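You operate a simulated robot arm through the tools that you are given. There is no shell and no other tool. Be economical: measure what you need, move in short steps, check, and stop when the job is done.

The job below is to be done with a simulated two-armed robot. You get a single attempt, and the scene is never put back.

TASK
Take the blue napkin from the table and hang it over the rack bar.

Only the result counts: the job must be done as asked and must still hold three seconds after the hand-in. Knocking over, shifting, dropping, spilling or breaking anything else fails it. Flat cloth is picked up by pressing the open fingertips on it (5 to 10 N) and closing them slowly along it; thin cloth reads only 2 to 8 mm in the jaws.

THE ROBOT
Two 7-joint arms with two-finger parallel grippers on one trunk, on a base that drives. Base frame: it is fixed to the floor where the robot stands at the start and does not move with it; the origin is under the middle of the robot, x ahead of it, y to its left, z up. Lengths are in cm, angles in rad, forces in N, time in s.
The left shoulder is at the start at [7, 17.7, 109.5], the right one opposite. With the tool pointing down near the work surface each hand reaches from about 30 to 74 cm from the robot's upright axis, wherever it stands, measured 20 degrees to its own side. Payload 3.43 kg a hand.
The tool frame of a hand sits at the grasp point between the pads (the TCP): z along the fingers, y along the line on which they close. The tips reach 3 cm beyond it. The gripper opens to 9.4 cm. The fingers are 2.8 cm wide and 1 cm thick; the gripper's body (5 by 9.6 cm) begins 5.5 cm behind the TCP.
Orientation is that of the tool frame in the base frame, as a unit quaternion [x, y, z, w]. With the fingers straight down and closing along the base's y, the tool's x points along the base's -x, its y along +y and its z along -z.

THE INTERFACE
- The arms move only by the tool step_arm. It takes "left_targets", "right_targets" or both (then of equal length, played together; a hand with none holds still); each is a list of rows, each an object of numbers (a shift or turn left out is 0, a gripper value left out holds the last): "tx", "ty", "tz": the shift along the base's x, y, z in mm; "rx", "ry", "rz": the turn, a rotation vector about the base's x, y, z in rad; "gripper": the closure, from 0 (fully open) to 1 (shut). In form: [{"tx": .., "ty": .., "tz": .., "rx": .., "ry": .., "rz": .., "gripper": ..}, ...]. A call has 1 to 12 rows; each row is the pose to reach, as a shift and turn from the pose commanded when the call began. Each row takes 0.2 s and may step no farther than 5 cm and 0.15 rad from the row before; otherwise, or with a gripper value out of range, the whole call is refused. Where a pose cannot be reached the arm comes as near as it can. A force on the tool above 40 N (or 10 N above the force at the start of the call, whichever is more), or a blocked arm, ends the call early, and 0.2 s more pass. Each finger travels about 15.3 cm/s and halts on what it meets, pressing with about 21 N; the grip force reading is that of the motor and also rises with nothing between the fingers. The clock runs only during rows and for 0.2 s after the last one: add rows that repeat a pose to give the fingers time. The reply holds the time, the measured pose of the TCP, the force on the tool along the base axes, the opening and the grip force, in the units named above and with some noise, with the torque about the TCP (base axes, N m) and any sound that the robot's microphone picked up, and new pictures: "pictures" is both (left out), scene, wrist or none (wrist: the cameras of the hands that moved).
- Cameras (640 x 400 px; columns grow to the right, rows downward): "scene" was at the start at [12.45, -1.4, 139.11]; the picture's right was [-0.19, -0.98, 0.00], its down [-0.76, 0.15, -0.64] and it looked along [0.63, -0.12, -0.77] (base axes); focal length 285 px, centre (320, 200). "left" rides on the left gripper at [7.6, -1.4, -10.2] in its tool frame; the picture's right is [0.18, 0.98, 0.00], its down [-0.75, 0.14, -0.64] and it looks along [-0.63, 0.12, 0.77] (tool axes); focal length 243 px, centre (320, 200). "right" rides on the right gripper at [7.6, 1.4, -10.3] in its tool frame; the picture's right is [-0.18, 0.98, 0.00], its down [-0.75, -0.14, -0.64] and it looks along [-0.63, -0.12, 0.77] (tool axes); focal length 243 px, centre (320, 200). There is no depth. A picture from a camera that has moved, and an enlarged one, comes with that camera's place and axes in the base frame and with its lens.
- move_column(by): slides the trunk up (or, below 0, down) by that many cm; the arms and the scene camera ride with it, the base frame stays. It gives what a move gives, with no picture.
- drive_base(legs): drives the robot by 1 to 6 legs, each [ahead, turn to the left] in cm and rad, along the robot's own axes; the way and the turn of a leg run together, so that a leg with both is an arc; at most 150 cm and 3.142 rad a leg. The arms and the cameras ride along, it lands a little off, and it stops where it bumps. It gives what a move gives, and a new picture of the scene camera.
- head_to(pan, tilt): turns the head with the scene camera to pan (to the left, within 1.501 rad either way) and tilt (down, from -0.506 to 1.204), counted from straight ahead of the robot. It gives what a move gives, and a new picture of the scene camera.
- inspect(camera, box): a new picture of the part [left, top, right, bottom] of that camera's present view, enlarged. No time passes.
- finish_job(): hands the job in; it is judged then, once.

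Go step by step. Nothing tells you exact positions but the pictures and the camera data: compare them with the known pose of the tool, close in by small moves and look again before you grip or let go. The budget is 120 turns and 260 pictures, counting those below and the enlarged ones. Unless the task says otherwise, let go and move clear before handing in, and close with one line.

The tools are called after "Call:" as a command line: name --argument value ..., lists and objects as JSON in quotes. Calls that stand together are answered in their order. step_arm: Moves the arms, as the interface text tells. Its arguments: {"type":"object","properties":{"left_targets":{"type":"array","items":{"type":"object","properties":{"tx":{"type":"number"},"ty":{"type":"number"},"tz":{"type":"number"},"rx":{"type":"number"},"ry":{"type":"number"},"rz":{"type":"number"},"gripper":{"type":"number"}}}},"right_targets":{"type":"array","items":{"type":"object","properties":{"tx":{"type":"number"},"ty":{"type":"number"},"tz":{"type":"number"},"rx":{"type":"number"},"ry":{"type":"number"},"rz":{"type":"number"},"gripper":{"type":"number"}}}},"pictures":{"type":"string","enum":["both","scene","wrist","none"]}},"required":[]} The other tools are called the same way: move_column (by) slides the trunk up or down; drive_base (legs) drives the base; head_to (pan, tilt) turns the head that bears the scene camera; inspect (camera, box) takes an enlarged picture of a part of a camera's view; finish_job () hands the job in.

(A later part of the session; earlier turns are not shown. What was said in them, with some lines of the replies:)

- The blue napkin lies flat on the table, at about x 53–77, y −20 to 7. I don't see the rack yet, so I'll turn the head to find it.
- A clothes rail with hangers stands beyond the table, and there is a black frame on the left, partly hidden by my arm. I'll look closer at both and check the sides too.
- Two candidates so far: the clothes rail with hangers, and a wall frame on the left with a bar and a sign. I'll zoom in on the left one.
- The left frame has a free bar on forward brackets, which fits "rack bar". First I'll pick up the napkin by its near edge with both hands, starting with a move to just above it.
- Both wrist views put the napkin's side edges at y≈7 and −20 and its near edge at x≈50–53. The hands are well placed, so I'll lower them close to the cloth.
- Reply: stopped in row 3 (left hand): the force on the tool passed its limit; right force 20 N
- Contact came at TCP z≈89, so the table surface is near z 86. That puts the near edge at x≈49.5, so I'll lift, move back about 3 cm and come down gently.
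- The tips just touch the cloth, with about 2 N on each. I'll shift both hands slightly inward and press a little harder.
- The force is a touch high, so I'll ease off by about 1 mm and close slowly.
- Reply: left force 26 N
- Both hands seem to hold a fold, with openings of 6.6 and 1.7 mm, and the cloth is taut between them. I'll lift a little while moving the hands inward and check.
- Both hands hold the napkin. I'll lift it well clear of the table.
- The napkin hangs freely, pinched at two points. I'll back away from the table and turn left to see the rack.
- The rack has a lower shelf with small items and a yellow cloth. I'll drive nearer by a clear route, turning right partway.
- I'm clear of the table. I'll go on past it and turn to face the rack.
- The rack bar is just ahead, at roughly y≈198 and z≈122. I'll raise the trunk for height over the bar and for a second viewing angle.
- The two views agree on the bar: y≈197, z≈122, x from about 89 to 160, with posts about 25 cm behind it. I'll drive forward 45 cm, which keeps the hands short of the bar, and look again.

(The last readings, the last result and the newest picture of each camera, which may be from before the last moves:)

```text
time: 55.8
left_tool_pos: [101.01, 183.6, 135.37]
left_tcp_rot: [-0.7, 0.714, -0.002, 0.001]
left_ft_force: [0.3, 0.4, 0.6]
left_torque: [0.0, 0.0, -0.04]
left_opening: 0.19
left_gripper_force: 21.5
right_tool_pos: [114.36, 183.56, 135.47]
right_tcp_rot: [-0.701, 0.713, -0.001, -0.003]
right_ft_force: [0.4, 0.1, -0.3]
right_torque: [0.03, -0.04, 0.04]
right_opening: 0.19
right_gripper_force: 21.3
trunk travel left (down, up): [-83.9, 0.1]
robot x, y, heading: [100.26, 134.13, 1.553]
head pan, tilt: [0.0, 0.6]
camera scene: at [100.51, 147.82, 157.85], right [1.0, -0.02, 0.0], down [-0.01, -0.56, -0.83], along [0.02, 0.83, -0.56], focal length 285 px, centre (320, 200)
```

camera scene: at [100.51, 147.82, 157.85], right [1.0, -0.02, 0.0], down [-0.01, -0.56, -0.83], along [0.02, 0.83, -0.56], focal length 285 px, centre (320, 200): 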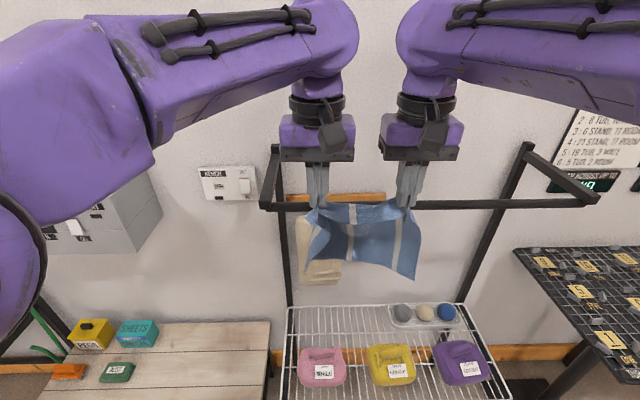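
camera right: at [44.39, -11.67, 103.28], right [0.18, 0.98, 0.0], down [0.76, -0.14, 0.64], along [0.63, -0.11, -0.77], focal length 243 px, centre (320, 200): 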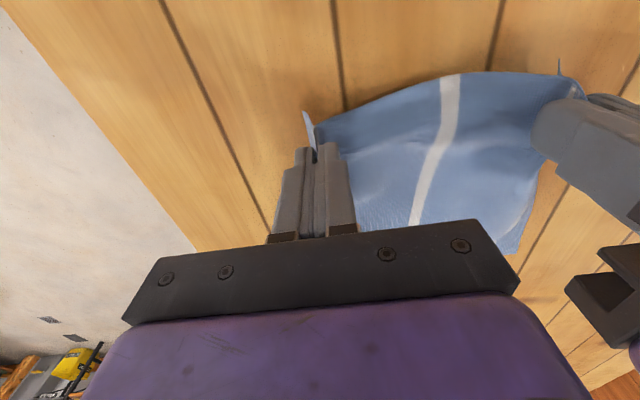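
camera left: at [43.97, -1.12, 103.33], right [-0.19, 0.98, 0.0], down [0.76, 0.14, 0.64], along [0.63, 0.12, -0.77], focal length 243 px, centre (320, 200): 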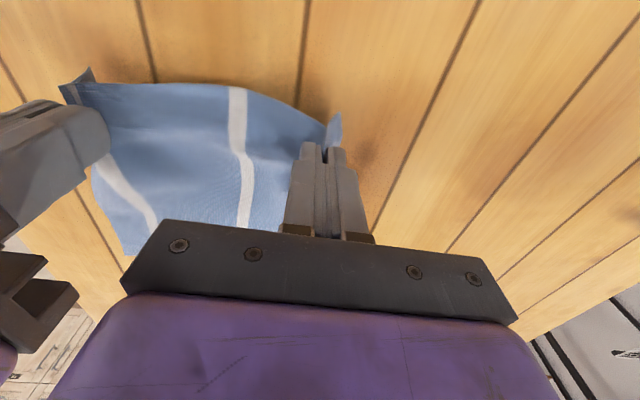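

The view is clear now, with the bar at y≈198, z≈122, x 89–162. I'll drive 7 cm nearer, then slide the hands about 10 cm right, towards the middle of the bar.

Call:
drive_base --legs '[[7, 0]]'

Call:
step_arm --left_targets '[{"tx": 30}, {"tx": 65}, {"tx": 100}, {"tx": 100}]' --right_targets '[{"tx": 30}, {"tx": 65}, {"tx": 100}, {"tx": 100}]' --pictures "scene"

```text
time: 56.8
left_tool_pos: [101.27, 189.17, 135.99]
left_tcp_rot: [-0.7, 0.714, 0.002, 0.004]
left_ft_force: [0.2, -0.9, 0.5]
left_torque: [0.11, 0.03, -0.03]
left_opening: 0.23
left_gripper_force: 21.1
right_tool_pos: [114.54, 189.06, 136.0]
right_tcp_rot: [-0.701, 0.713, 0.004, 0.002]
right_ft_force: [-0.1, -1.2, 0.5]
right_torque: [0.11, 0.01, 0.0]
right_opening: 0.21
right_gripper_force: 21.0
trunk travel left (down, up): [-83.9, 0.1]
robot x, y, heading: [100.45, 141.2, 1.549]
head pan, tilt: [0.0, 0.6]
camera scene: at [100.63, 153.4, 157.99], right [1.0, -0.02, 0.0], down [-0.01, -0.56, -0.83], along [0.02, 0.83, -0.56], focal length 285 px, centre (320, 200)
```

scene: 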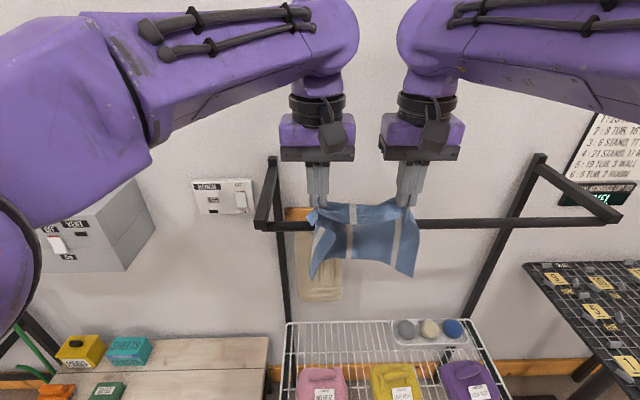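

```text
time: 58.0
left_tool_pos: [107.48, 192.64, 138.12]
left_tcp_rot: [0.723, -0.689, 0.028, -0.029]
left_ft_force: [0.0, -0.1, 0.0]
left_torque: [0.04, -0.02, 0.0]
left_opening: 0.21
left_gripper_force: 20.8
right_tool_pos: [124.59, 190.26, 135.71]
right_tcp_rot: [-0.7, 0.714, 0.0, -0.002]
right_ft_force: [-0.8, -0.1, 0.3]
right_torque: [0.02, 0.0, -0.01]
right_opening: 0.01
right_gripper_force: 20.7
trunk travel left (down, up): [-83.9, 0.1]
robot x, y, heading: [100.36, 141.19, 1.552]
head pan, tilt: [0.0, 0.6]
stopped in row 4 (left hand): the arm was blocked; the commanded pose is now the measured one
camera scene: at [100.72, 154.73, 157.87], right [1.0, -0.02, 0.0], down [-0.01, -0.56, -0.83], along [0.02, 0.83, -0.56], focal length 285 px, centre (320, 200)
```

scene: 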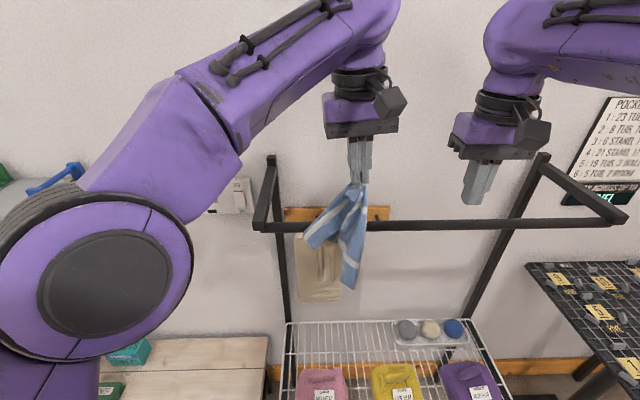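

The left arm could not follow all the way across: it was blocked and the right hand lost its corner. The left hand still holds the napkin, which is enough, so I'll retract the empty right hand and straighten the left.

Call:
step_arm --left_targets '[{"tx": -25, "ty": -10, "ry": 0.04, "rz": -0.024}, {"tx": -45, "ty": -20, "ry": 0.08, "rz": -0.048}, {"tx": -45, "ty": -20, "ry": 0.08, "rz": -0.048}, {"tx": -45, "ty": -20, "ry": 0.08, "rz": -0.048}]' --right_targets '[{"ty": -30, "tx": 10}, {"ty": -60, "tx": 30}, {"ty": -90, "tx": 50}, {"ty": -120, "tx": 70}]'

```text
time: 59.0
left_tool_pos: [103.39, 190.69, 137.88]
left_tcp_rot: [-0.705, 0.709, 0.001, -0.002]
left_ft_force: [0.4, -0.2, 0.2]
left_torque: [-0.02, 0.02, 0.03]
left_opening: 0.22
left_gripper_force: 21.2
right_tool_pos: [131.77, 178.5, 135.5]
right_tcp_rot: [-0.701, 0.713, 0.0, -0.002]
right_ft_force: [-0.3, -0.5, -0.8]
right_torque: [-0.01, 0.05, 0.04]
right_opening: 0.0
right_gripper_force: 20.9
trunk travel left (down, up): [-83.9, 0.1]
robot x, y, heading: [100.39, 141.11, 1.554]
head pan, tilt: [0.0, 0.6]
camera scene: at [100.9, 155.03, 157.84], right [1.0, -0.02, 0.0], down [-0.01, -0.56, -0.83], along [0.02, 0.83, -0.56], focal length 285 px, centre (320, 200)
camera right: at [130.24, 171.01, 145.78], right [-0.98, 0.2, 0.0], down [0.16, 0.75, 0.64], along [0.13, 0.63, -0.77], focal length 243 px, centre (320, 200)
camera left: at [104.59, 183.11, 148.32], right [-0.98, -0.18, 0.01], down [-0.13, 0.75, 0.64], along [-0.12, 0.63, -0.77], focal length 243 px, centre (320, 200)
```

scene: 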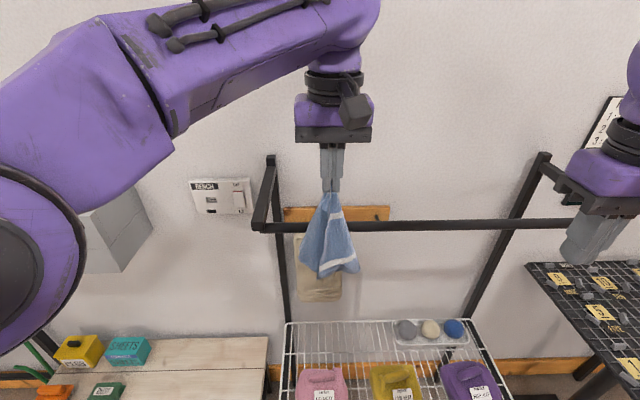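
right: 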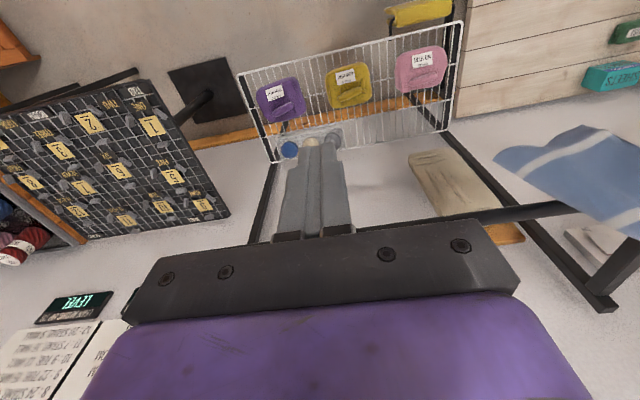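
left: 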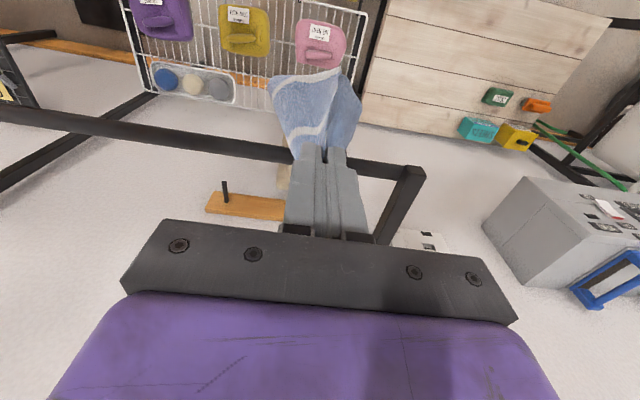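

The napkin now hangs from the left hand on the near side of the bar, about 18 cm long. I'll turn the base slightly right for better reach, then lower the hand to just above the bar.

Call:
drive_base --legs '[[0, -0.15]]'

Call:
step_arm --left_targets '[{"tz": -30}, {"tz": -60}, {"tz": -80}, {"tz": -88}]'

```text
time: 60.0
left_tool_pos: [110.23, 189.99, 138.04]
left_tcp_rot: [-0.651, 0.759, 0.0, -0.001]
left_ft_force: [-0.2, -0.6, 0.1]
left_torque: [0.0, -0.04, 0.08]
left_opening: 0.22
left_gripper_force: 20.9
right_tool_pos: [136.32, 173.67, 135.49]
right_tcp_rot: [-0.646, 0.764, -0.002, -0.002]
right_ft_force: [0.2, -0.7, 0.6]
right_torque: [0.04, -0.03, 0.01]
right_opening: 0.0
right_gripper_force: 21.6
trunk travel left (down, up): [-83.9, 0.1]
robot x, y, heading: [100.43, 141.09, 1.402]
head pan, tilt: [0.0, 0.6]
camera scene: at [102.43, 155.1, 157.82], right [0.99, -0.17, 0.0], down [-0.09, -0.56, -0.82], along [0.14, 0.81, -0.57], focal length 285 px, centre (320, 200)
```

scene: 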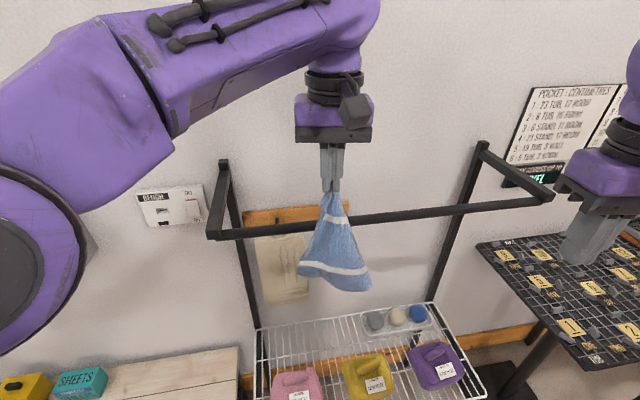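

```text
time: 61.0
left_tool_pos: [110.51, 189.81, 129.18]
left_tcp_rot: [-0.651, 0.759, 0.002, -0.001]
left_ft_force: [0.6, 0.0, -0.5]
left_torque: [-0.01, -0.05, 0.03]
left_opening: 0.21
left_gripper_force: 21.1
right_tool_pos: [136.86, 173.55, 135.63]
right_tcp_rot: [-0.645, 0.764, -0.001, -0.002]
right_ft_force: [-0.8, -0.2, 1.1]
right_torque: [-0.02, -0.01, -0.04]
right_opening: 0.0
right_gripper_force: 20.8
trunk travel left (down, up): [-83.9, 0.1]
robot x, y, heading: [100.67, 140.92, 1.4]
head pan, tilt: [0.0, 0.6]
camera scene: at [102.76, 154.89, 157.83], right [0.99, -0.17, 0.0], down [-0.1, -0.56, -0.83], along [0.14, 0.81, -0.56], focal length 285 px, centre (320, 200)
camera left: at [110.61, 182.11, 139.53], right [-1.0, -0.03, 0.0], down [-0.02, 0.77, 0.64], along [-0.02, 0.64, -0.77], focal length 243 px, centre (320, 200)
```

scene: 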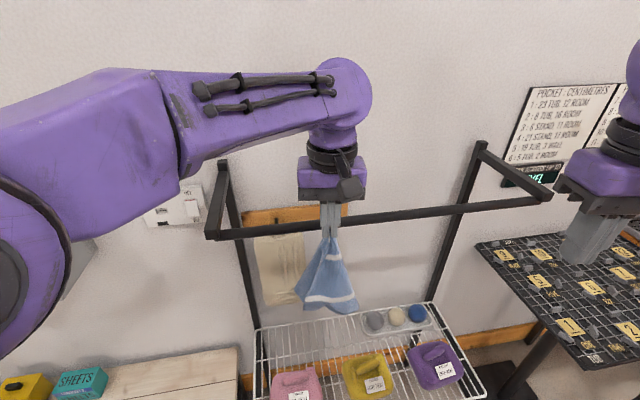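
left: 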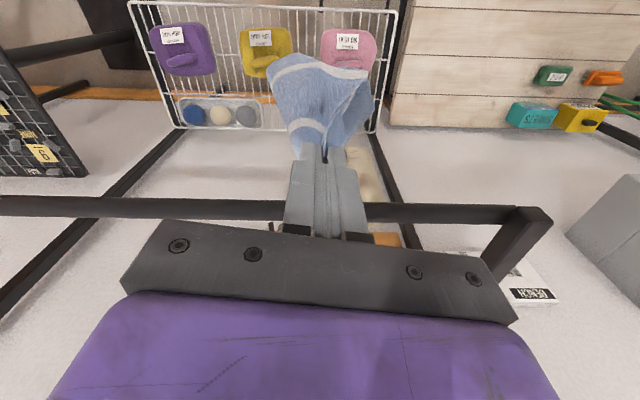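

The wrist view confirms the bar at y≈198, and the tips are about 3 cm above it. I'll move forward over the bar so the cloth drags across it.

Call:
step_arm --left_targets '[{"tz": 5, "ty": 20}, {"tz": 5, "ty": 45}, {"tz": 5, "ty": 70}, {"tz": 5, "ty": 90}, {"tz": 5, "ty": 110}, {"tz": 5, "ty": 130}, {"tz": 5, "ty": 130}]'

```text
time: 62.6
left_tool_pos: [109.79, 200.83, 129.51]
left_tcp_rot: [-0.651, 0.759, 0.002, 0.0]
left_ft_force: [-0.2, 0.6, 0.1]
left_torque: [0.02, -0.02, 0.01]
left_opening: 0.19
left_gripper_force: 20.9
left hand out of reach, approached as far as the arm can: row 5, 6, 7
right_tool_pos: [136.69, 173.41, 135.51]
right_tcp_rot: [-0.645, 0.764, -0.001, -0.003]
right_ft_force: [1.7, -0.6, -0.6]
right_torque: [0.01, -0.01, 0.0]
right_opening: 0.0
right_gripper_force: 20.7
trunk travel left (down, up): [-83.9, 0.1]
robot x, y, heading: [100.62, 141.03, 1.402]
head pan, tilt: [0.0, 0.6]
camera scene: at [102.77, 154.81, 157.84], right [0.99, -0.17, 0.0], down [-0.1, -0.56, -0.83], along [0.14, 0.81, -0.56], focal length 285 px, centre (320, 200)
camera left: at [109.87, 193.05, 139.84], right [-1.0, -0.03, 0.0], down [-0.02, 0.77, 0.64], along [-0.02, 0.64, -0.77], focal length 243 px, centre (320, 200)
```

scene: 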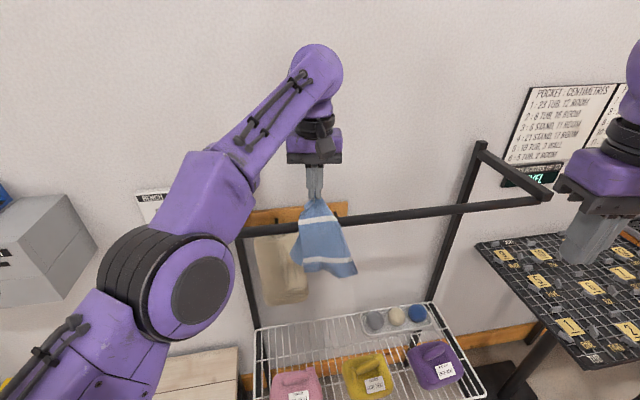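
left: 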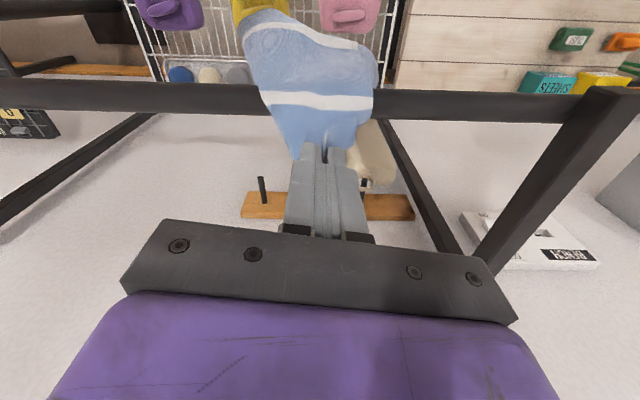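

The cloth lies over the bar, but the arm is at its reach limit at y≈201. There is room in front of the base, so I'll drive 6 cm forward to carry the gripped end farther past the bar.

Call:
drive_base --legs '[[6, 0]]'

Call:
step_arm --left_targets '[{"tz": -5}, {"tz": -10}]'

```text
time: 63.6
left_tool_pos: [110.65, 205.47, 130.32]
left_tcp_rot: [-0.65, 0.76, 0.007, 0.004]
left_ft_force: [0.5, -1.4, 0.0]
left_torque: [0.12, -0.02, 0.03]
left_opening: 0.23
left_gripper_force: 21.2
right_tool_pos: [137.5, 177.91, 136.01]
right_tcp_rot: [-0.645, 0.764, 0.003, 0.002]
right_ft_force: [0.8, -0.1, 0.3]
right_torque: [0.07, -0.02, 0.02]
right_opening: 0.02
right_gripper_force: 21.3
trunk travel left (down, up): [-83.9, 0.1]
robot x, y, heading: [101.18, 147.04, 1.402]
head pan, tilt: [0.0, 0.6]
camera scene: at [103.53, 159.29, 157.98], right [0.99, -0.17, 0.0], down [-0.09, -0.55, -0.83], along [0.14, 0.82, -0.56], focal length 285 px, centre (320, 200)
```

scene: 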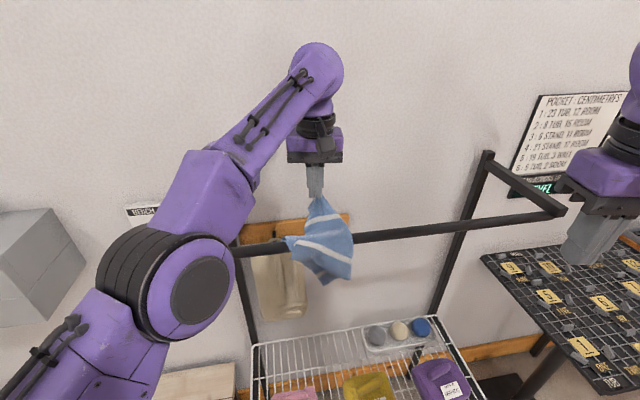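

```text
time: 64.2
left_tool_pos: [110.75, 206.29, 128.91]
left_tcp_rot: [-0.65, 0.76, 0.004, 0.002]
left_ft_force: [1.0, 0.0, 0.5]
left_torque: [0.04, -0.01, 0.02]
left_opening: 0.21
left_gripper_force: 21.4
right_tool_pos: [137.7, 178.85, 135.79]
right_tcp_rot: [-0.645, 0.764, 0.002, 0.001]
right_ft_force: [0.2, -0.4, 0.7]
right_torque: [0.05, -0.02, -0.03]
right_opening: 0.01
right_gripper_force: 21.4
trunk travel left (down, up): [-83.9, 0.1]
robot x, y, heading: [101.5, 146.88, 1.396]
head pan, tilt: [0.0, 0.6]
camera scene: at [103.67, 160.28, 157.88], right [0.99, -0.17, 0.0], down [-0.1, -0.55, -0.83], along [0.14, 0.81, -0.56], focal length 285 px, centre (320, 200)
camera left: at [110.87, 198.45, 139.25], right [-1.0, -0.03, 0.0], down [-0.02, 0.76, 0.65], along [-0.02, 0.65, -0.76], focal length 243 px, centre (320, 200)
```

scene: 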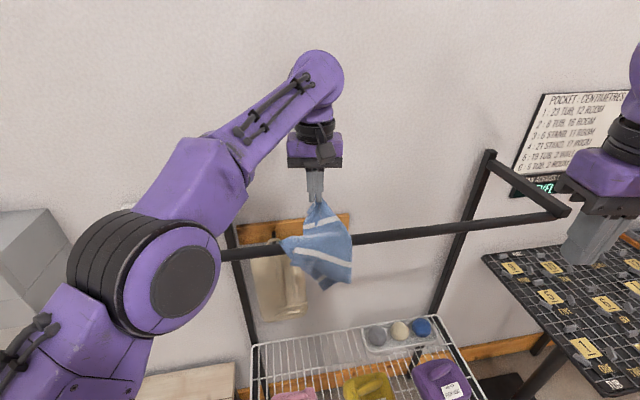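
left: 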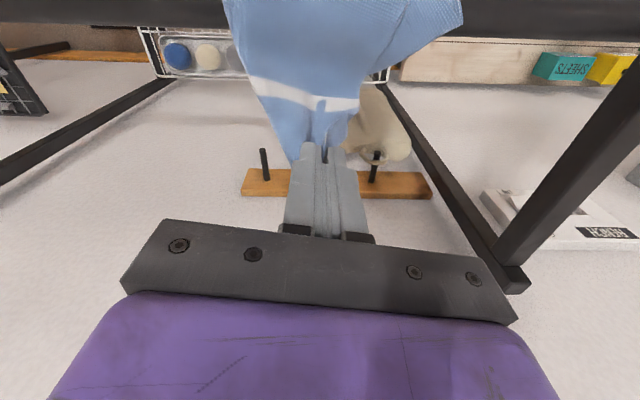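

The cloth now lies across the bar with the gripped end about 8 cm beyond it. I'll look closer before letting go.

Call:
inspect --camera "scene" --box '[200, 140, 400, 320]'

```text
2.22 times, centred on (300, 230) of scene
camera zoom: at [103.67, 160.28, 157.88], right [0.99, -0.17, 0.0], down [-0.1, -0.55, -0.83], along [0.14, 0.81, -0.56], focal length 634 px, centre (364, 133)
```

zoom: 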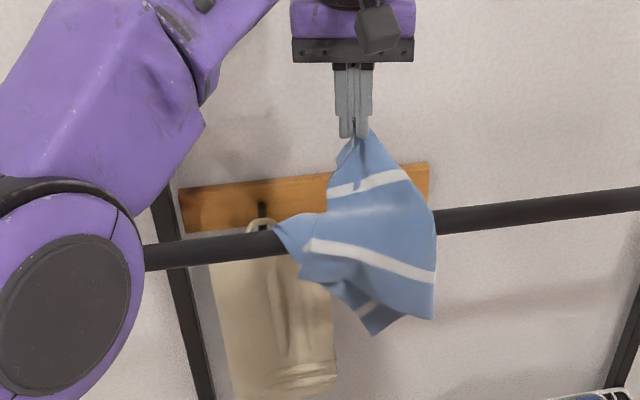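

The drape looks good, but the near side is a bit heavier. I'll move 2 cm further to balance it before release.

Call:
drive_base --legs '[[2.5, 0]]'

Call:
inspect --camera "scene" --box '[200, 140, 400, 320]'

```text
time: 65.0
left_tool_pos: [111.15, 208.45, 129.13]
left_tcp_rot: [-0.65, 0.76, 0.005, 0.003]
left_ft_force: [-0.3, -0.2, 0.5]
left_torque: [0.07, -0.03, 0.01]
left_opening: 0.22
left_gripper_force: 20.6
right_tool_pos: [138.03, 180.86, 135.98]
right_tcp_rot: [-0.645, 0.764, 0.001, 0.001]
right_ft_force: [0.0, -0.7, -0.2]
right_torque: [0.07, -0.02, -0.03]
right_opening: 0.01
right_gripper_force: 21.1
trunk travel left (down, up): [-83.9, 0.1]
robot x, y, heading: [102.0, 149.34, 1.402]
head pan, tilt: [0.0, 0.6]
camera scene: at [104.01, 162.3, 157.93], right [0.99, -0.17, 0.0], down [-0.1, -0.55, -0.83], along [0.14, 0.82, -0.56], focal length 285 px, centre (320, 200)
```

scene: 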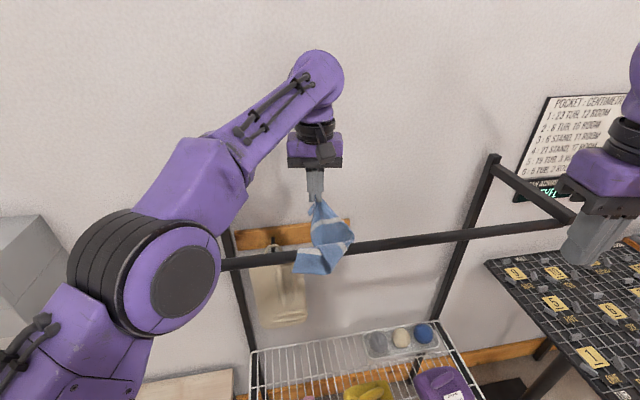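

```text
2.22 times, centred on (300, 230) of scene
camera zoom: at [104.01, 162.3, 157.93], right [0.99, -0.17, 0.0], down [-0.1, -0.55, -0.83], along [0.14, 0.82, -0.56], focal length 634 px, centre (364, 133)
```

zoom: 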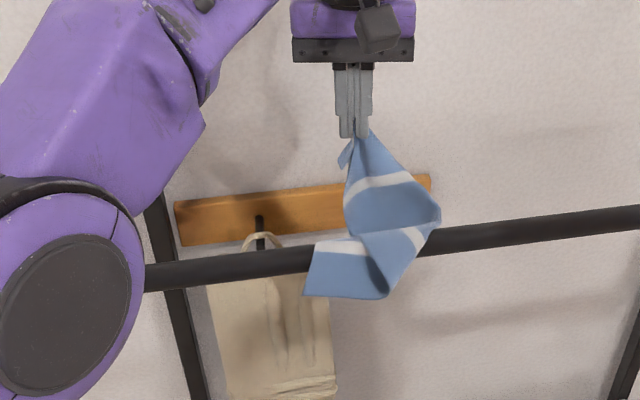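

That pulled too much cloth over: only about 4 cm hangs on the near side, and it's folded. I'll bring the hand back over the bar to let the cloth hang straight and redo the drape slowly.

Call:
step_arm --left_targets '[{"tz": 30}, {"tz": 60, "ty": -20}, {"tz": 80, "ty": -60}, {"tz": 80, "ty": -100}, {"tz": 80, "ty": -140}, {"tz": 80, "ty": -180}, {"tz": 80, "ty": -190}, {"tz": 80, "ty": -190}, {"tz": 80, "ty": -190}]'

```text
time: 67.0
left_tool_pos: [111.24, 190.0, 136.92]
left_tcp_rot: [-0.65, 0.76, 0.004, 0.0]
left_ft_force: [0.2, -0.8, 0.5]
left_torque: [0.0, 0.03, 0.03]
left_opening: 0.21
left_gripper_force: 21.3
left hand out of reach, approached as far as the arm can: row 1, 2
right_tool_pos: [138.15, 181.63, 135.6]
right_tcp_rot: [-0.646, 0.764, 0.001, -0.002]
right_ft_force: [-0.2, -0.3, -0.8]
right_torque: [0.0, 0.0, 0.01]
right_opening: 0.0
right_gripper_force: 21.9
trunk travel left (down, up): [-83.9, 0.1]
robot x, y, heading: [101.66, 149.68, 1.401]
head pan, tilt: [0.0, 0.6]
camera scene: at [104.2, 163.11, 157.84], right [0.99, -0.17, 0.0], down [-0.1, -0.56, -0.83], along [0.14, 0.81, -0.56], focal length 285 px, centre (320, 200)
camera left: at [111.37, 182.16, 147.07], right [-1.0, -0.03, 0.0], down [-0.02, 0.76, 0.65], along [-0.02, 0.65, -0.76], focal length 243 px, centre (320, 200)
```

scene: 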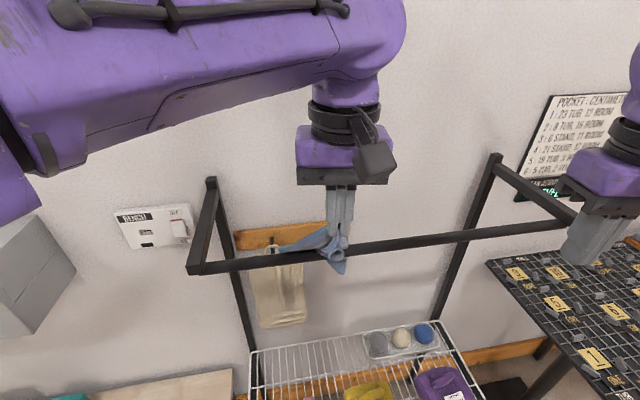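
left: 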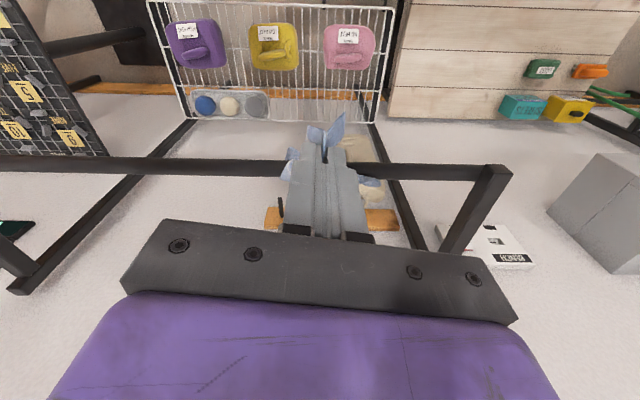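

The cloth now runs from the hand back over the bar to the far side, so I may be able to drape it from this side. I'll look closer.

Call:
inspect --camera "scene" --box '[240, 180, 420, 300]'

Call:
inspect --camera "left" --box '[220, 80, 440, 260]'

```text
3.33 times, centred on (330, 240) of scene
camera zoom: at [104.2, 163.11, 157.84], right [0.99, -0.17, 0.0], down [-0.1, -0.56, -0.83], along [0.14, 0.81, -0.56], focal length 951 px, centre (287, 67)
```

zoom: 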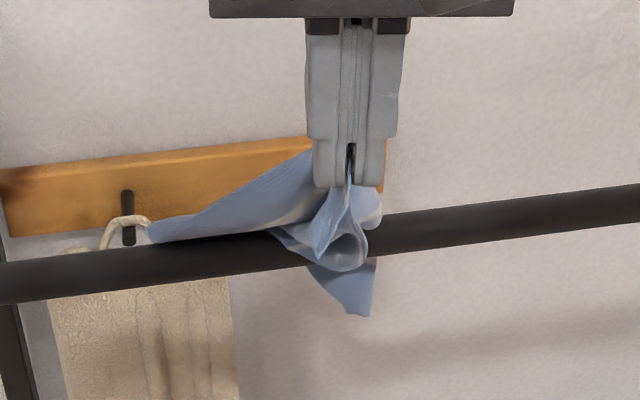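

```text
2.22 times, centred on (330, 170) of left
camera zoom: at [111.37, 182.16, 147.07], right [-1.0, -0.03, 0.0], down [-0.02, 0.76, 0.65], along [-0.02, 0.65, -0.76], focal length 539 px, centre (298, 267)
```

zoom: 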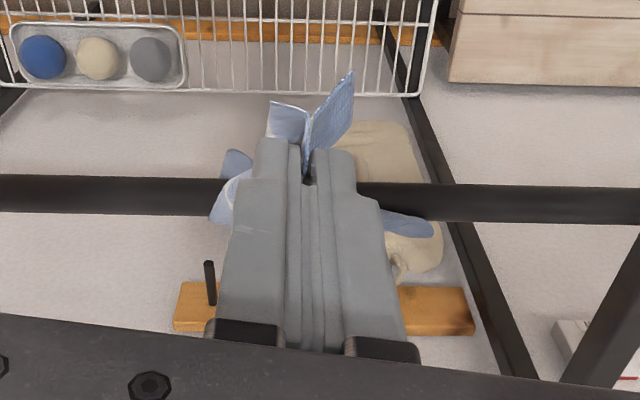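

Too tangled to judge. I'll pull the cloth fully back to hang free and repeat the first drape, stopping at y≈206, where it looked right.

Call:
step_arm --left_targets '[{"tz": 20, "ty": -30}, {"tz": 40, "ty": -70}, {"tz": 40, "ty": -100}, {"tz": 40, "ty": -100}, {"tz": 40, "ty": -100}, {"tz": 40, "ty": -100}]'

```text
time: 68.4
left_tool_pos: [111.37, 179.98, 140.86]
left_tcp_rot: [-0.65, 0.76, 0.003, 0.001]
left_ft_force: [0.1, -0.7, 0.4]
left_torque: [-0.03, -0.03, 0.0]
left_opening: 0.19
left_gripper_force: 20.2
right_tool_pos: [138.15, 181.62, 135.72]
right_tcp_rot: [-0.645, 0.764, 0.0, -0.001]
right_ft_force: [-0.7, 0.8, 0.2]
right_torque: [-0.04, 0.01, 0.0]
right_opening: 0.0
right_gripper_force: 21.3
trunk travel left (down, up): [-83.9, 0.1]
robot x, y, heading: [102.36, 149.22, 1.398]
head pan, tilt: [0.0, 0.6]
camera scene: at [104.19, 163.19, 157.83], right [0.99, -0.17, 0.0], down [-0.1, -0.56, -0.83], along [0.14, 0.81, -0.56], focal length 285 px, centre (320, 200)
camera left: at [111.44, 172.18, 151.04], right [-1.0, -0.03, 0.0], down [-0.02, 0.76, 0.65], along [-0.02, 0.65, -0.76], focal length 243 px, centre (320, 200)
```

scene: 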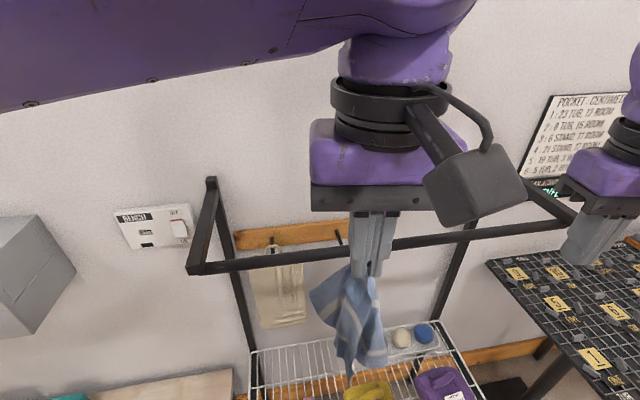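
left: 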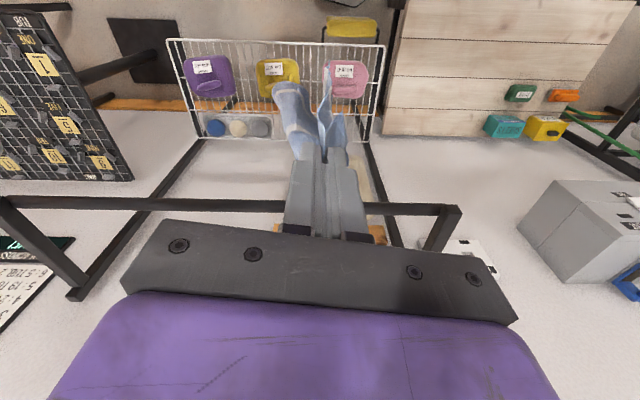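

The napkin hangs free again on the near side. I'll lower to the same height as before and advance slowly.

Call:
step_arm --left_targets '[{"tz": -40}, {"tz": -80, "ty": 10}, {"tz": -112, "ty": 25}, {"tz": -112, "ty": 50}, {"tz": -112, "ty": 75}, {"tz": -112, "ty": 100}, {"tz": -112, "ty": 120}, {"tz": -112, "ty": 140}, {"tz": -112, "ty": 160}, {"tz": -112, "ty": 180}, {"tz": -112, "ty": 200}, {"tz": -112, "ty": 200}]' --pictures "scene"

Call:
step_arm --left_targets '[{"ty": 15}, {"ty": 30}, {"ty": 45}, {"ty": 55}, {"ty": 55}]'

Call:
inspect --camera "scene" --box '[220, 160, 400, 320]'

```text
time: 71.0
left_tool_pos: [111.26, 200.05, 129.58]
left_tcp_rot: [-0.65, 0.76, 0.003, 0.001]
left_ft_force: [-0.2, -0.5, -0.1]
left_torque: [0.0, -0.01, 0.01]
left_opening: 0.23
left_gripper_force: 20.8
right_tool_pos: [138.22, 181.57, 135.59]
right_tcp_rot: [-0.646, 0.764, 0.0, -0.002]
right_ft_force: [-1.0, 0.4, -0.6]
right_torque: [0.02, 0.01, 0.01]
right_opening: 0.03
right_gripper_force: 20.8
trunk travel left (down, up): [-83.9, 0.1]
robot x, y, heading: [101.83, 149.64, 1.397]
head pan, tilt: [0.0, 0.6]
camera scene: at [104.19, 163.17, 157.83], right [0.99, -0.17, 0.0], down [-0.1, -0.56, -0.83], along [0.14, 0.81, -0.56], focal length 285 px, centre (320, 200)
```

scene: 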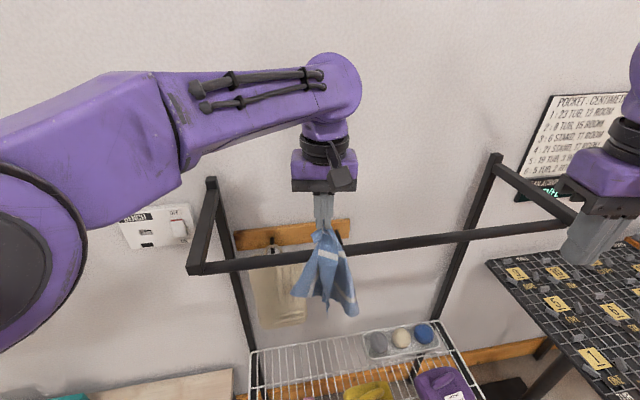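

```text
time: 72.2
left_tool_pos: [111.3, 205.65, 129.55]
left_tcp_rot: [-0.65, 0.76, 0.003, 0.0]
left_ft_force: [0.9, -0.6, 0.1]
left_torque: [0.0, 0.0, 0.0]
left_opening: 0.2
left_gripper_force: 21.6
right_tool_pos: [138.16, 181.64, 135.72]
right_tcp_rot: [-0.646, 0.764, 0.0, -0.001]
right_ft_force: [0.0, 0.8, 0.0]
right_torque: [0.01, 0.01, 0.01]
right_opening: 0.0
right_gripper_force: 20.5
trunk travel left (down, up): [-83.9, 0.1]
robot x, y, heading: [101.99, 149.33, 1.397]
head pan, tilt: [0.0, 0.6]
camera scene: at [104.19, 163.19, 157.83], right [0.99, -0.17, 0.0], down [-0.1, -0.56, -0.83], along [0.14, 0.81, -0.56], focal length 285 px, centre (320, 200)
camera left: at [111.43, 197.85, 139.82], right [-1.0, -0.03, 0.0], down [-0.02, 0.76, 0.65], along [-0.02, 0.65, -0.76], focal length 243 px, centre (320, 200)
```

scene: 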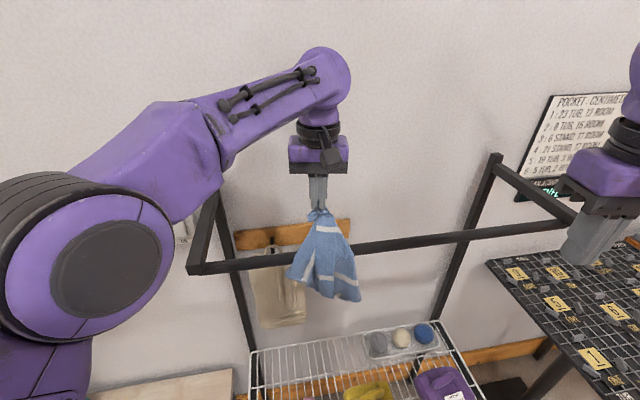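
left: 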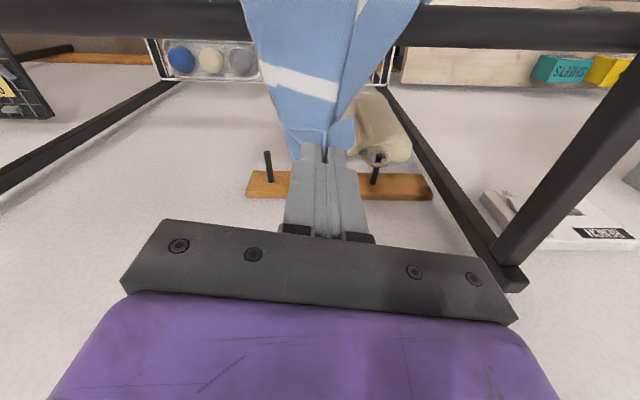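

```text
2.50 times, centred on (310, 240) of scene
camera zoom: at [104.19, 163.19, 157.83], right [0.99, -0.17, 0.0], down [-0.1, -0.56, -0.83], along [0.14, 0.81, -0.56], focal length 713 px, centre (345, 100)
```

zoom: 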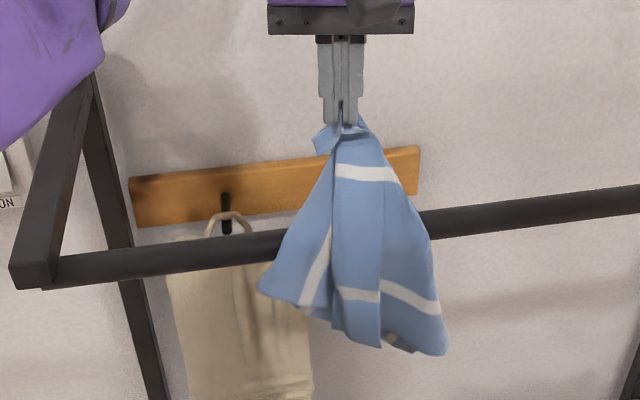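

A good drape again: about 9 cm hangs on the near side with the gripped end 8 cm beyond the bar. I'll ease slightly forward and down, then open slowly.

Call:
step_arm --left_targets '[{"ty": 4, "tz": -8}, {"ty": 9, "tz": -16}, {"ty": 9, "tz": -24}, {"ty": 9, "tz": -24}, {"ty": 9, "tz": -24}]'

Call:
inspect --camera "scene" --box '[220, 160, 400, 320]'

```text
time: 73.4
left_tool_pos: [111.4, 206.64, 127.18]
left_tcp_rot: [-0.65, 0.76, 0.003, 0.001]
left_ft_force: [0.0, -0.4, 0.4]
left_torque: [0.0, -0.01, -0.01]
left_opening: 0.2
left_gripper_force: 21.0
right_tool_pos: [138.16, 181.7, 135.61]
right_tcp_rot: [-0.646, 0.764, 0.0, -0.001]
right_ft_force: [0.2, 0.4, 0.1]
right_torque: [0.0, 0.0, 0.01]
right_opening: 0.0
right_gripper_force: 21.0
trunk travel left (down, up): [-83.9, 0.1]
robot x, y, heading: [101.74, 149.55, 1.4]
head pan, tilt: [0.0, 0.6]
camera scene: at [104.19, 163.24, 157.83], right [0.99, -0.17, 0.0], down [-0.1, -0.56, -0.82], along [0.14, 0.81, -0.57], focal length 285 px, centre (320, 200)
camera left: at [111.42, 198.78, 137.44], right [-1.0, -0.03, 0.0], down [-0.02, 0.76, 0.65], along [-0.02, 0.65, -0.76], focal length 243 px, centre (320, 200)
```

scene: 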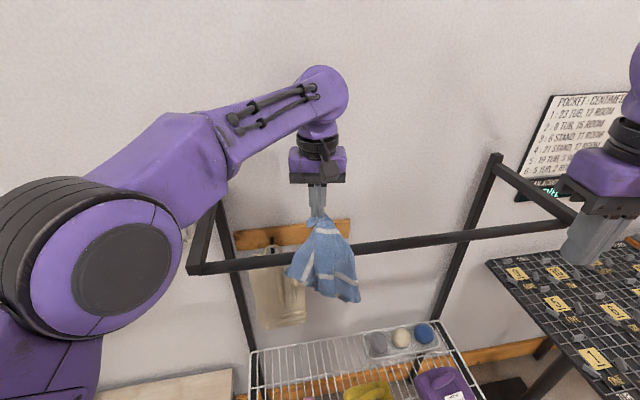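
left: 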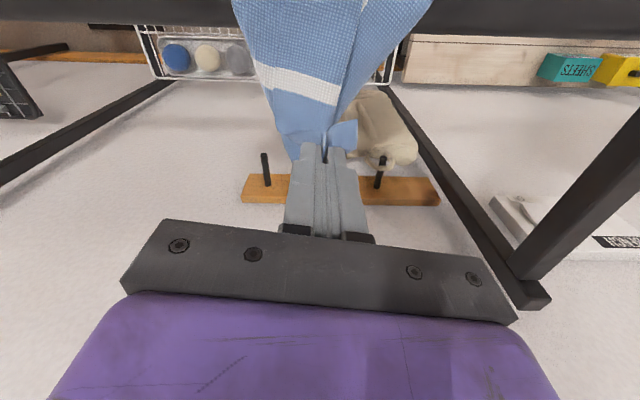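

```text
2.50 times, centred on (310, 240) of scene
camera zoom: at [104.19, 163.24, 157.83], right [0.99, -0.17, 0.0], down [-0.1, -0.56, -0.82], along [0.14, 0.81, -0.57], focal length 713 px, centre (345, 100)
```

zoom: 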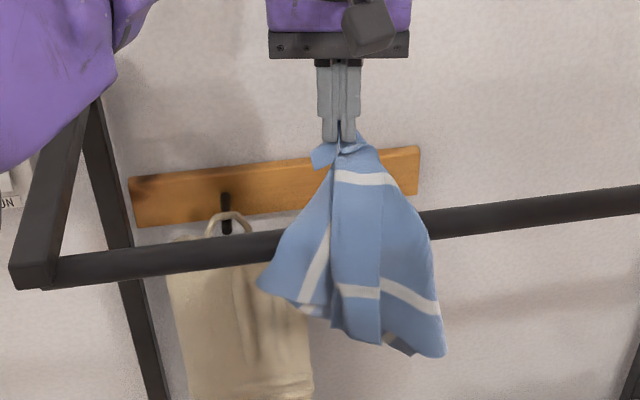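

Near side is about 9.5 cm long, far side about 9 cm plus the corner. I'll go 1 cm further and 2 cm lower, then open slowly.

Call:
step_arm --left_targets '[{"ty": 4, "tz": -8}, {"ty": 8, "tz": -16}, {"ty": 10, "tz": -20}, {"ty": 10, "tz": -20}, {"ty": 10, "tz": -20, "gripper": 0.9}, {"ty": 10, "tz": -20, "gripper": 0.75}, {"ty": 10, "tz": -20, "gripper": 0.6}, {"ty": 10, "tz": -20, "gripper": 0.6}, {"ty": 10, "tz": -20, "gripper": 0.6}]'

Call:
inspect --camera "scene" --box '[220, 160, 400, 320]'

```text
time: 75.4
left_tool_pos: [111.33, 207.52, 125.19]
left_tcp_rot: [-0.65, 0.76, 0.003, 0.0]
left_ft_force: [-0.3, 0.1, 0.2]
left_torque: [0.02, 0.0, 0.02]
left_opening: 3.76
left_gripper_force: 0.1
right_tool_pos: [138.09, 181.58, 135.64]
right_tcp_rot: [-0.646, 0.763, 0.0, -0.001]
right_ft_force: [-0.6, 0.6, 0.8]
right_torque: [0.0, 0.02, 0.0]
right_opening: 0.0
right_gripper_force: 21.1
trunk travel left (down, up): [-83.9, 0.1]
robot x, y, heading: [101.91, 149.71, 1.398]
head pan, tilt: [0.0, 0.6]
camera scene: at [104.19, 163.22, 157.83], right [0.99, -0.17, 0.0], down [-0.1, -0.56, -0.82], along [0.14, 0.81, -0.57], focal length 285 px, centre (320, 200)
camera left: at [111.42, 199.72, 135.45], right [-1.0, -0.03, 0.0], down [-0.02, 0.76, 0.65], along [-0.02, 0.65, -0.76], focal length 243 px, centre (320, 200)
```

scene: 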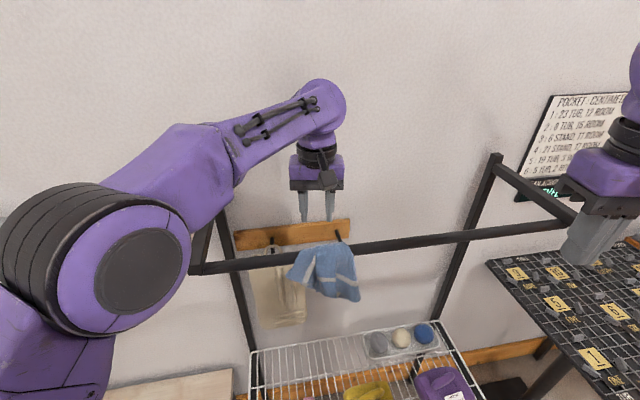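
left: 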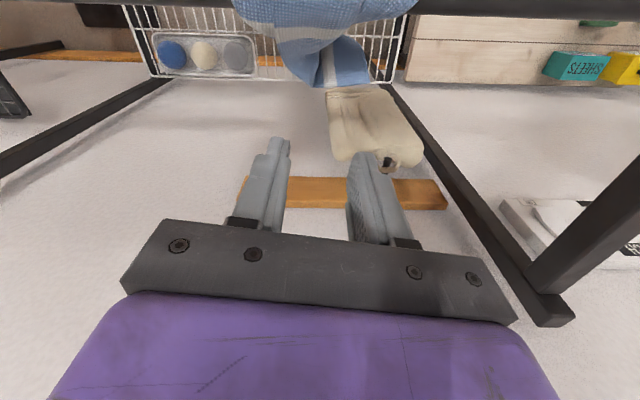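

```text
2.50 times, centred on (310, 240) of scene
camera zoom: at [104.19, 163.22, 157.83], right [0.99, -0.17, 0.0], down [-0.1, -0.56, -0.82], along [0.14, 0.81, -0.57], focal length 713 px, centre (345, 100)
```

zoom: 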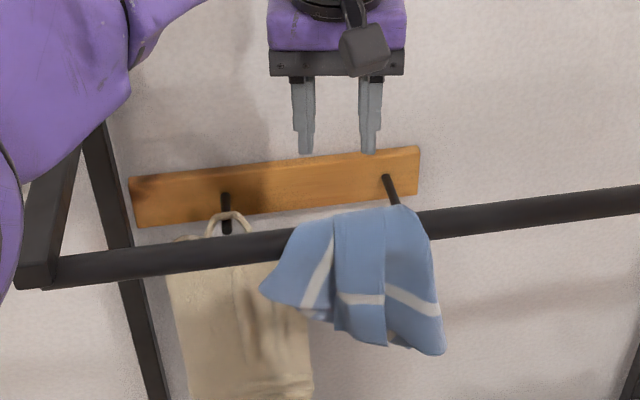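

The napkin is draped over the bar with cloth on both sides and the fingers are clear. I'll lift straight up, then back off.

Call:
step_arm --left_targets '[{"tz": 30}, {"tz": 60}, {"tz": 90}, {"tz": 110, "ty": -10}, {"tz": 120, "ty": -50}, {"tz": 120, "ty": -95}, {"tz": 120, "ty": -140}, {"tz": 120, "ty": -185}, {"tz": 120, "ty": -230}, {"tz": 120, "ty": -270}, {"tz": 120, "ty": -270}]'

Call:
drive_base --legs '[[-15, 0]]'

Call:
inspect --camera "scene" --box '[220, 120, 400, 300]'

```text
time: 77.8
left_tool_pos: [111.45, 180.43, 137.01]
left_tcp_rot: [-0.651, 0.759, 0.003, 0.001]
left_ft_force: [0.5, 0.2, 0.9]
left_torque: [0.0, 0.04, 0.01]
left_opening: 3.77
left_gripper_force: 0.1
left hand out of reach, approached as far as the arm can: row 3, 4
right_tool_pos: [138.18, 181.66, 135.64]
right_tcp_rot: [-0.645, 0.764, 0.0, -0.002]
right_ft_force: [0.2, -0.4, 0.2]
right_torque: [0.04, 0.01, -0.01]
right_opening: 0.0
right_gripper_force: 20.9
trunk travel left (down, up): [-83.9, 0.1]
robot x, y, heading: [101.76, 149.5, 1.397]
head pan, tilt: [0.0, 0.6]
camera scene: at [104.27, 163.19, 157.83], right [0.99, -0.17, 0.0], down [-0.1, -0.56, -0.83], along [0.14, 0.81, -0.56], focal length 285 px, centre (320, 200)
camera left: at [111.53, 172.64, 147.38], right [-1.0, -0.03, 0.0], down [-0.02, 0.76, 0.65], along [-0.02, 0.65, -0.76], focal length 243 px, centre (320, 200)
```

scene: 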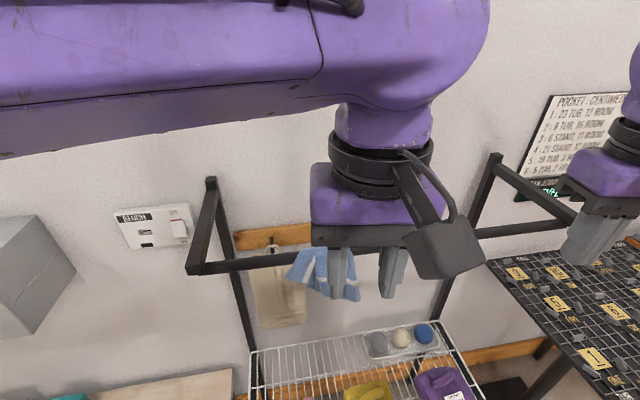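
left: 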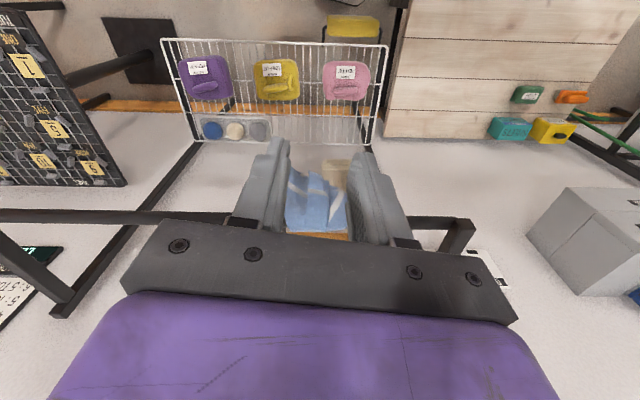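

```text
time: 79.2
left_tool_pos: [108.88, 166.07, 136.95]
left_tcp_rot: [-0.651, 0.76, 0.002, -0.001]
left_ft_force: [0.2, -0.1, 0.1]
left_torque: [-0.03, -0.02, -0.01]
left_opening: 3.74
left_gripper_force: 0.0
right_tool_pos: [135.71, 167.19, 135.6]
right_tcp_rot: [-0.646, 0.763, -0.002, -0.003]
right_ft_force: [-0.6, 0.7, -0.1]
right_torque: [-0.02, 0.01, 0.03]
right_opening: 0.0
right_gripper_force: 20.8
trunk travel left (down, up): [-83.9, 0.1]
robot x, y, heading: [99.32, 134.7, 1.404]
head pan, tilt: [0.0, 0.6]
camera scene: at [101.71, 148.8, 157.79], right [0.99, -0.17, 0.0], down [-0.1, -0.56, -0.82], along [0.14, 0.81, -0.57], focal length 285 px, centre (320, 200)
```

scene: 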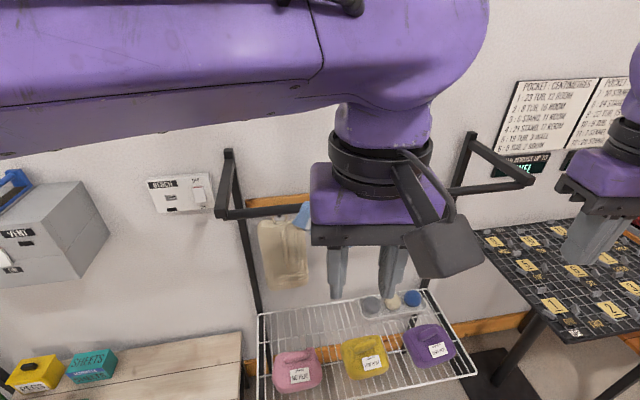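

```text
2.22 times, centred on (310, 210) of scene
camera zoom: at [101.71, 148.8, 157.79], right [0.99, -0.17, 0.0], down [-0.1, -0.56, -0.82], along [0.14, 0.81, -0.57], focal length 634 px, centre (342, 178)
```

zoom: 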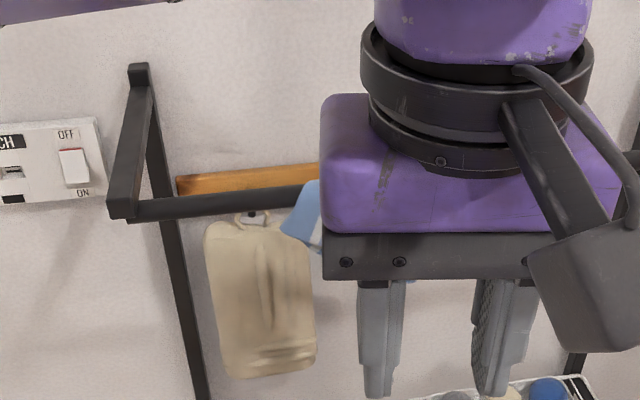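

The hand blocks the view, so I'll move it left for a final check.

Call:
step_arm --left_targets '[{"tx": -45}, {"tx": -90}, {"tx": -135}, {"tx": -180}, {"tx": -180}]' --pictures "scene"

Call:
inspect --camera "scene" --box '[240, 130, 440, 290]'

```text
time: 80.4
left_tool_pos: [90.81, 165.98, 137.06]
left_tcp_rot: [-0.65, 0.76, 0.003, 0.001]
left_ft_force: [-1.0, 0.3, 0.7]
left_torque: [0.0, 0.03, -0.01]
left_opening: 3.76
left_gripper_force: 0.0
right_tool_pos: [135.72, 166.99, 135.63]
right_tcp_rot: [-0.646, 0.763, 0.0, -0.001]
right_ft_force: [-0.5, -0.4, -0.5]
right_torque: [-0.02, 0.05, -0.01]
right_opening: 0.03
right_gripper_force: 20.8
trunk travel left (down, up): [-83.9, 0.1]
robot x, y, heading: [99.0, 134.73, 1.401]
head pan, tilt: [0.0, 0.6]
camera scene: at [101.65, 148.52, 157.82], right [0.99, -0.17, 0.0], down [-0.1, -0.56, -0.82], along [0.14, 0.81, -0.57], focal length 285 px, centre (320, 200)
```

scene: 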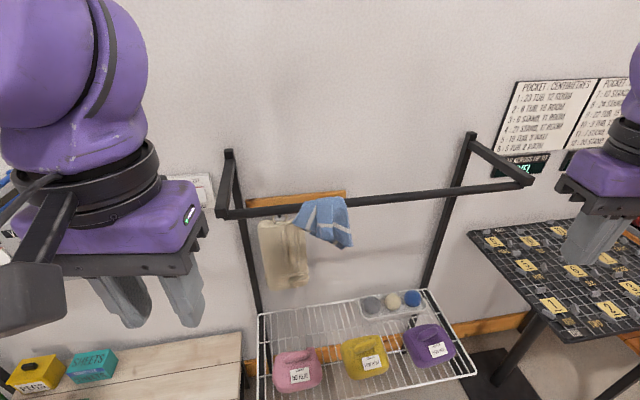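

```text
2.50 times, centred on (340, 210) of scene
camera zoom: at [101.65, 148.52, 157.82], right [0.99, -0.17, 0.0], down [-0.1, -0.56, -0.82], along [0.14, 0.81, -0.57], focal length 713 px, centre (270, 175)
```

zoom: 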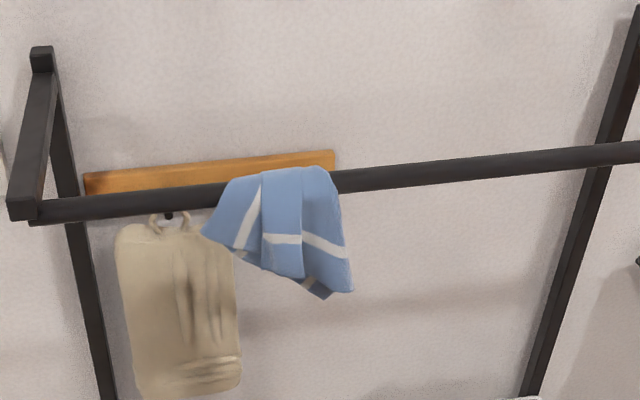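

The napkin hangs steadily over the bar, nothing else has moved, and both hands are clear. I'm handing in.

Call:
finish_job

```text
The job is handed in.
```

The blue napkin is hanging over the rack bar with cloth on both sides. Both hands are clear, and nothing else looked disturbed in the last pictures before I handed in.
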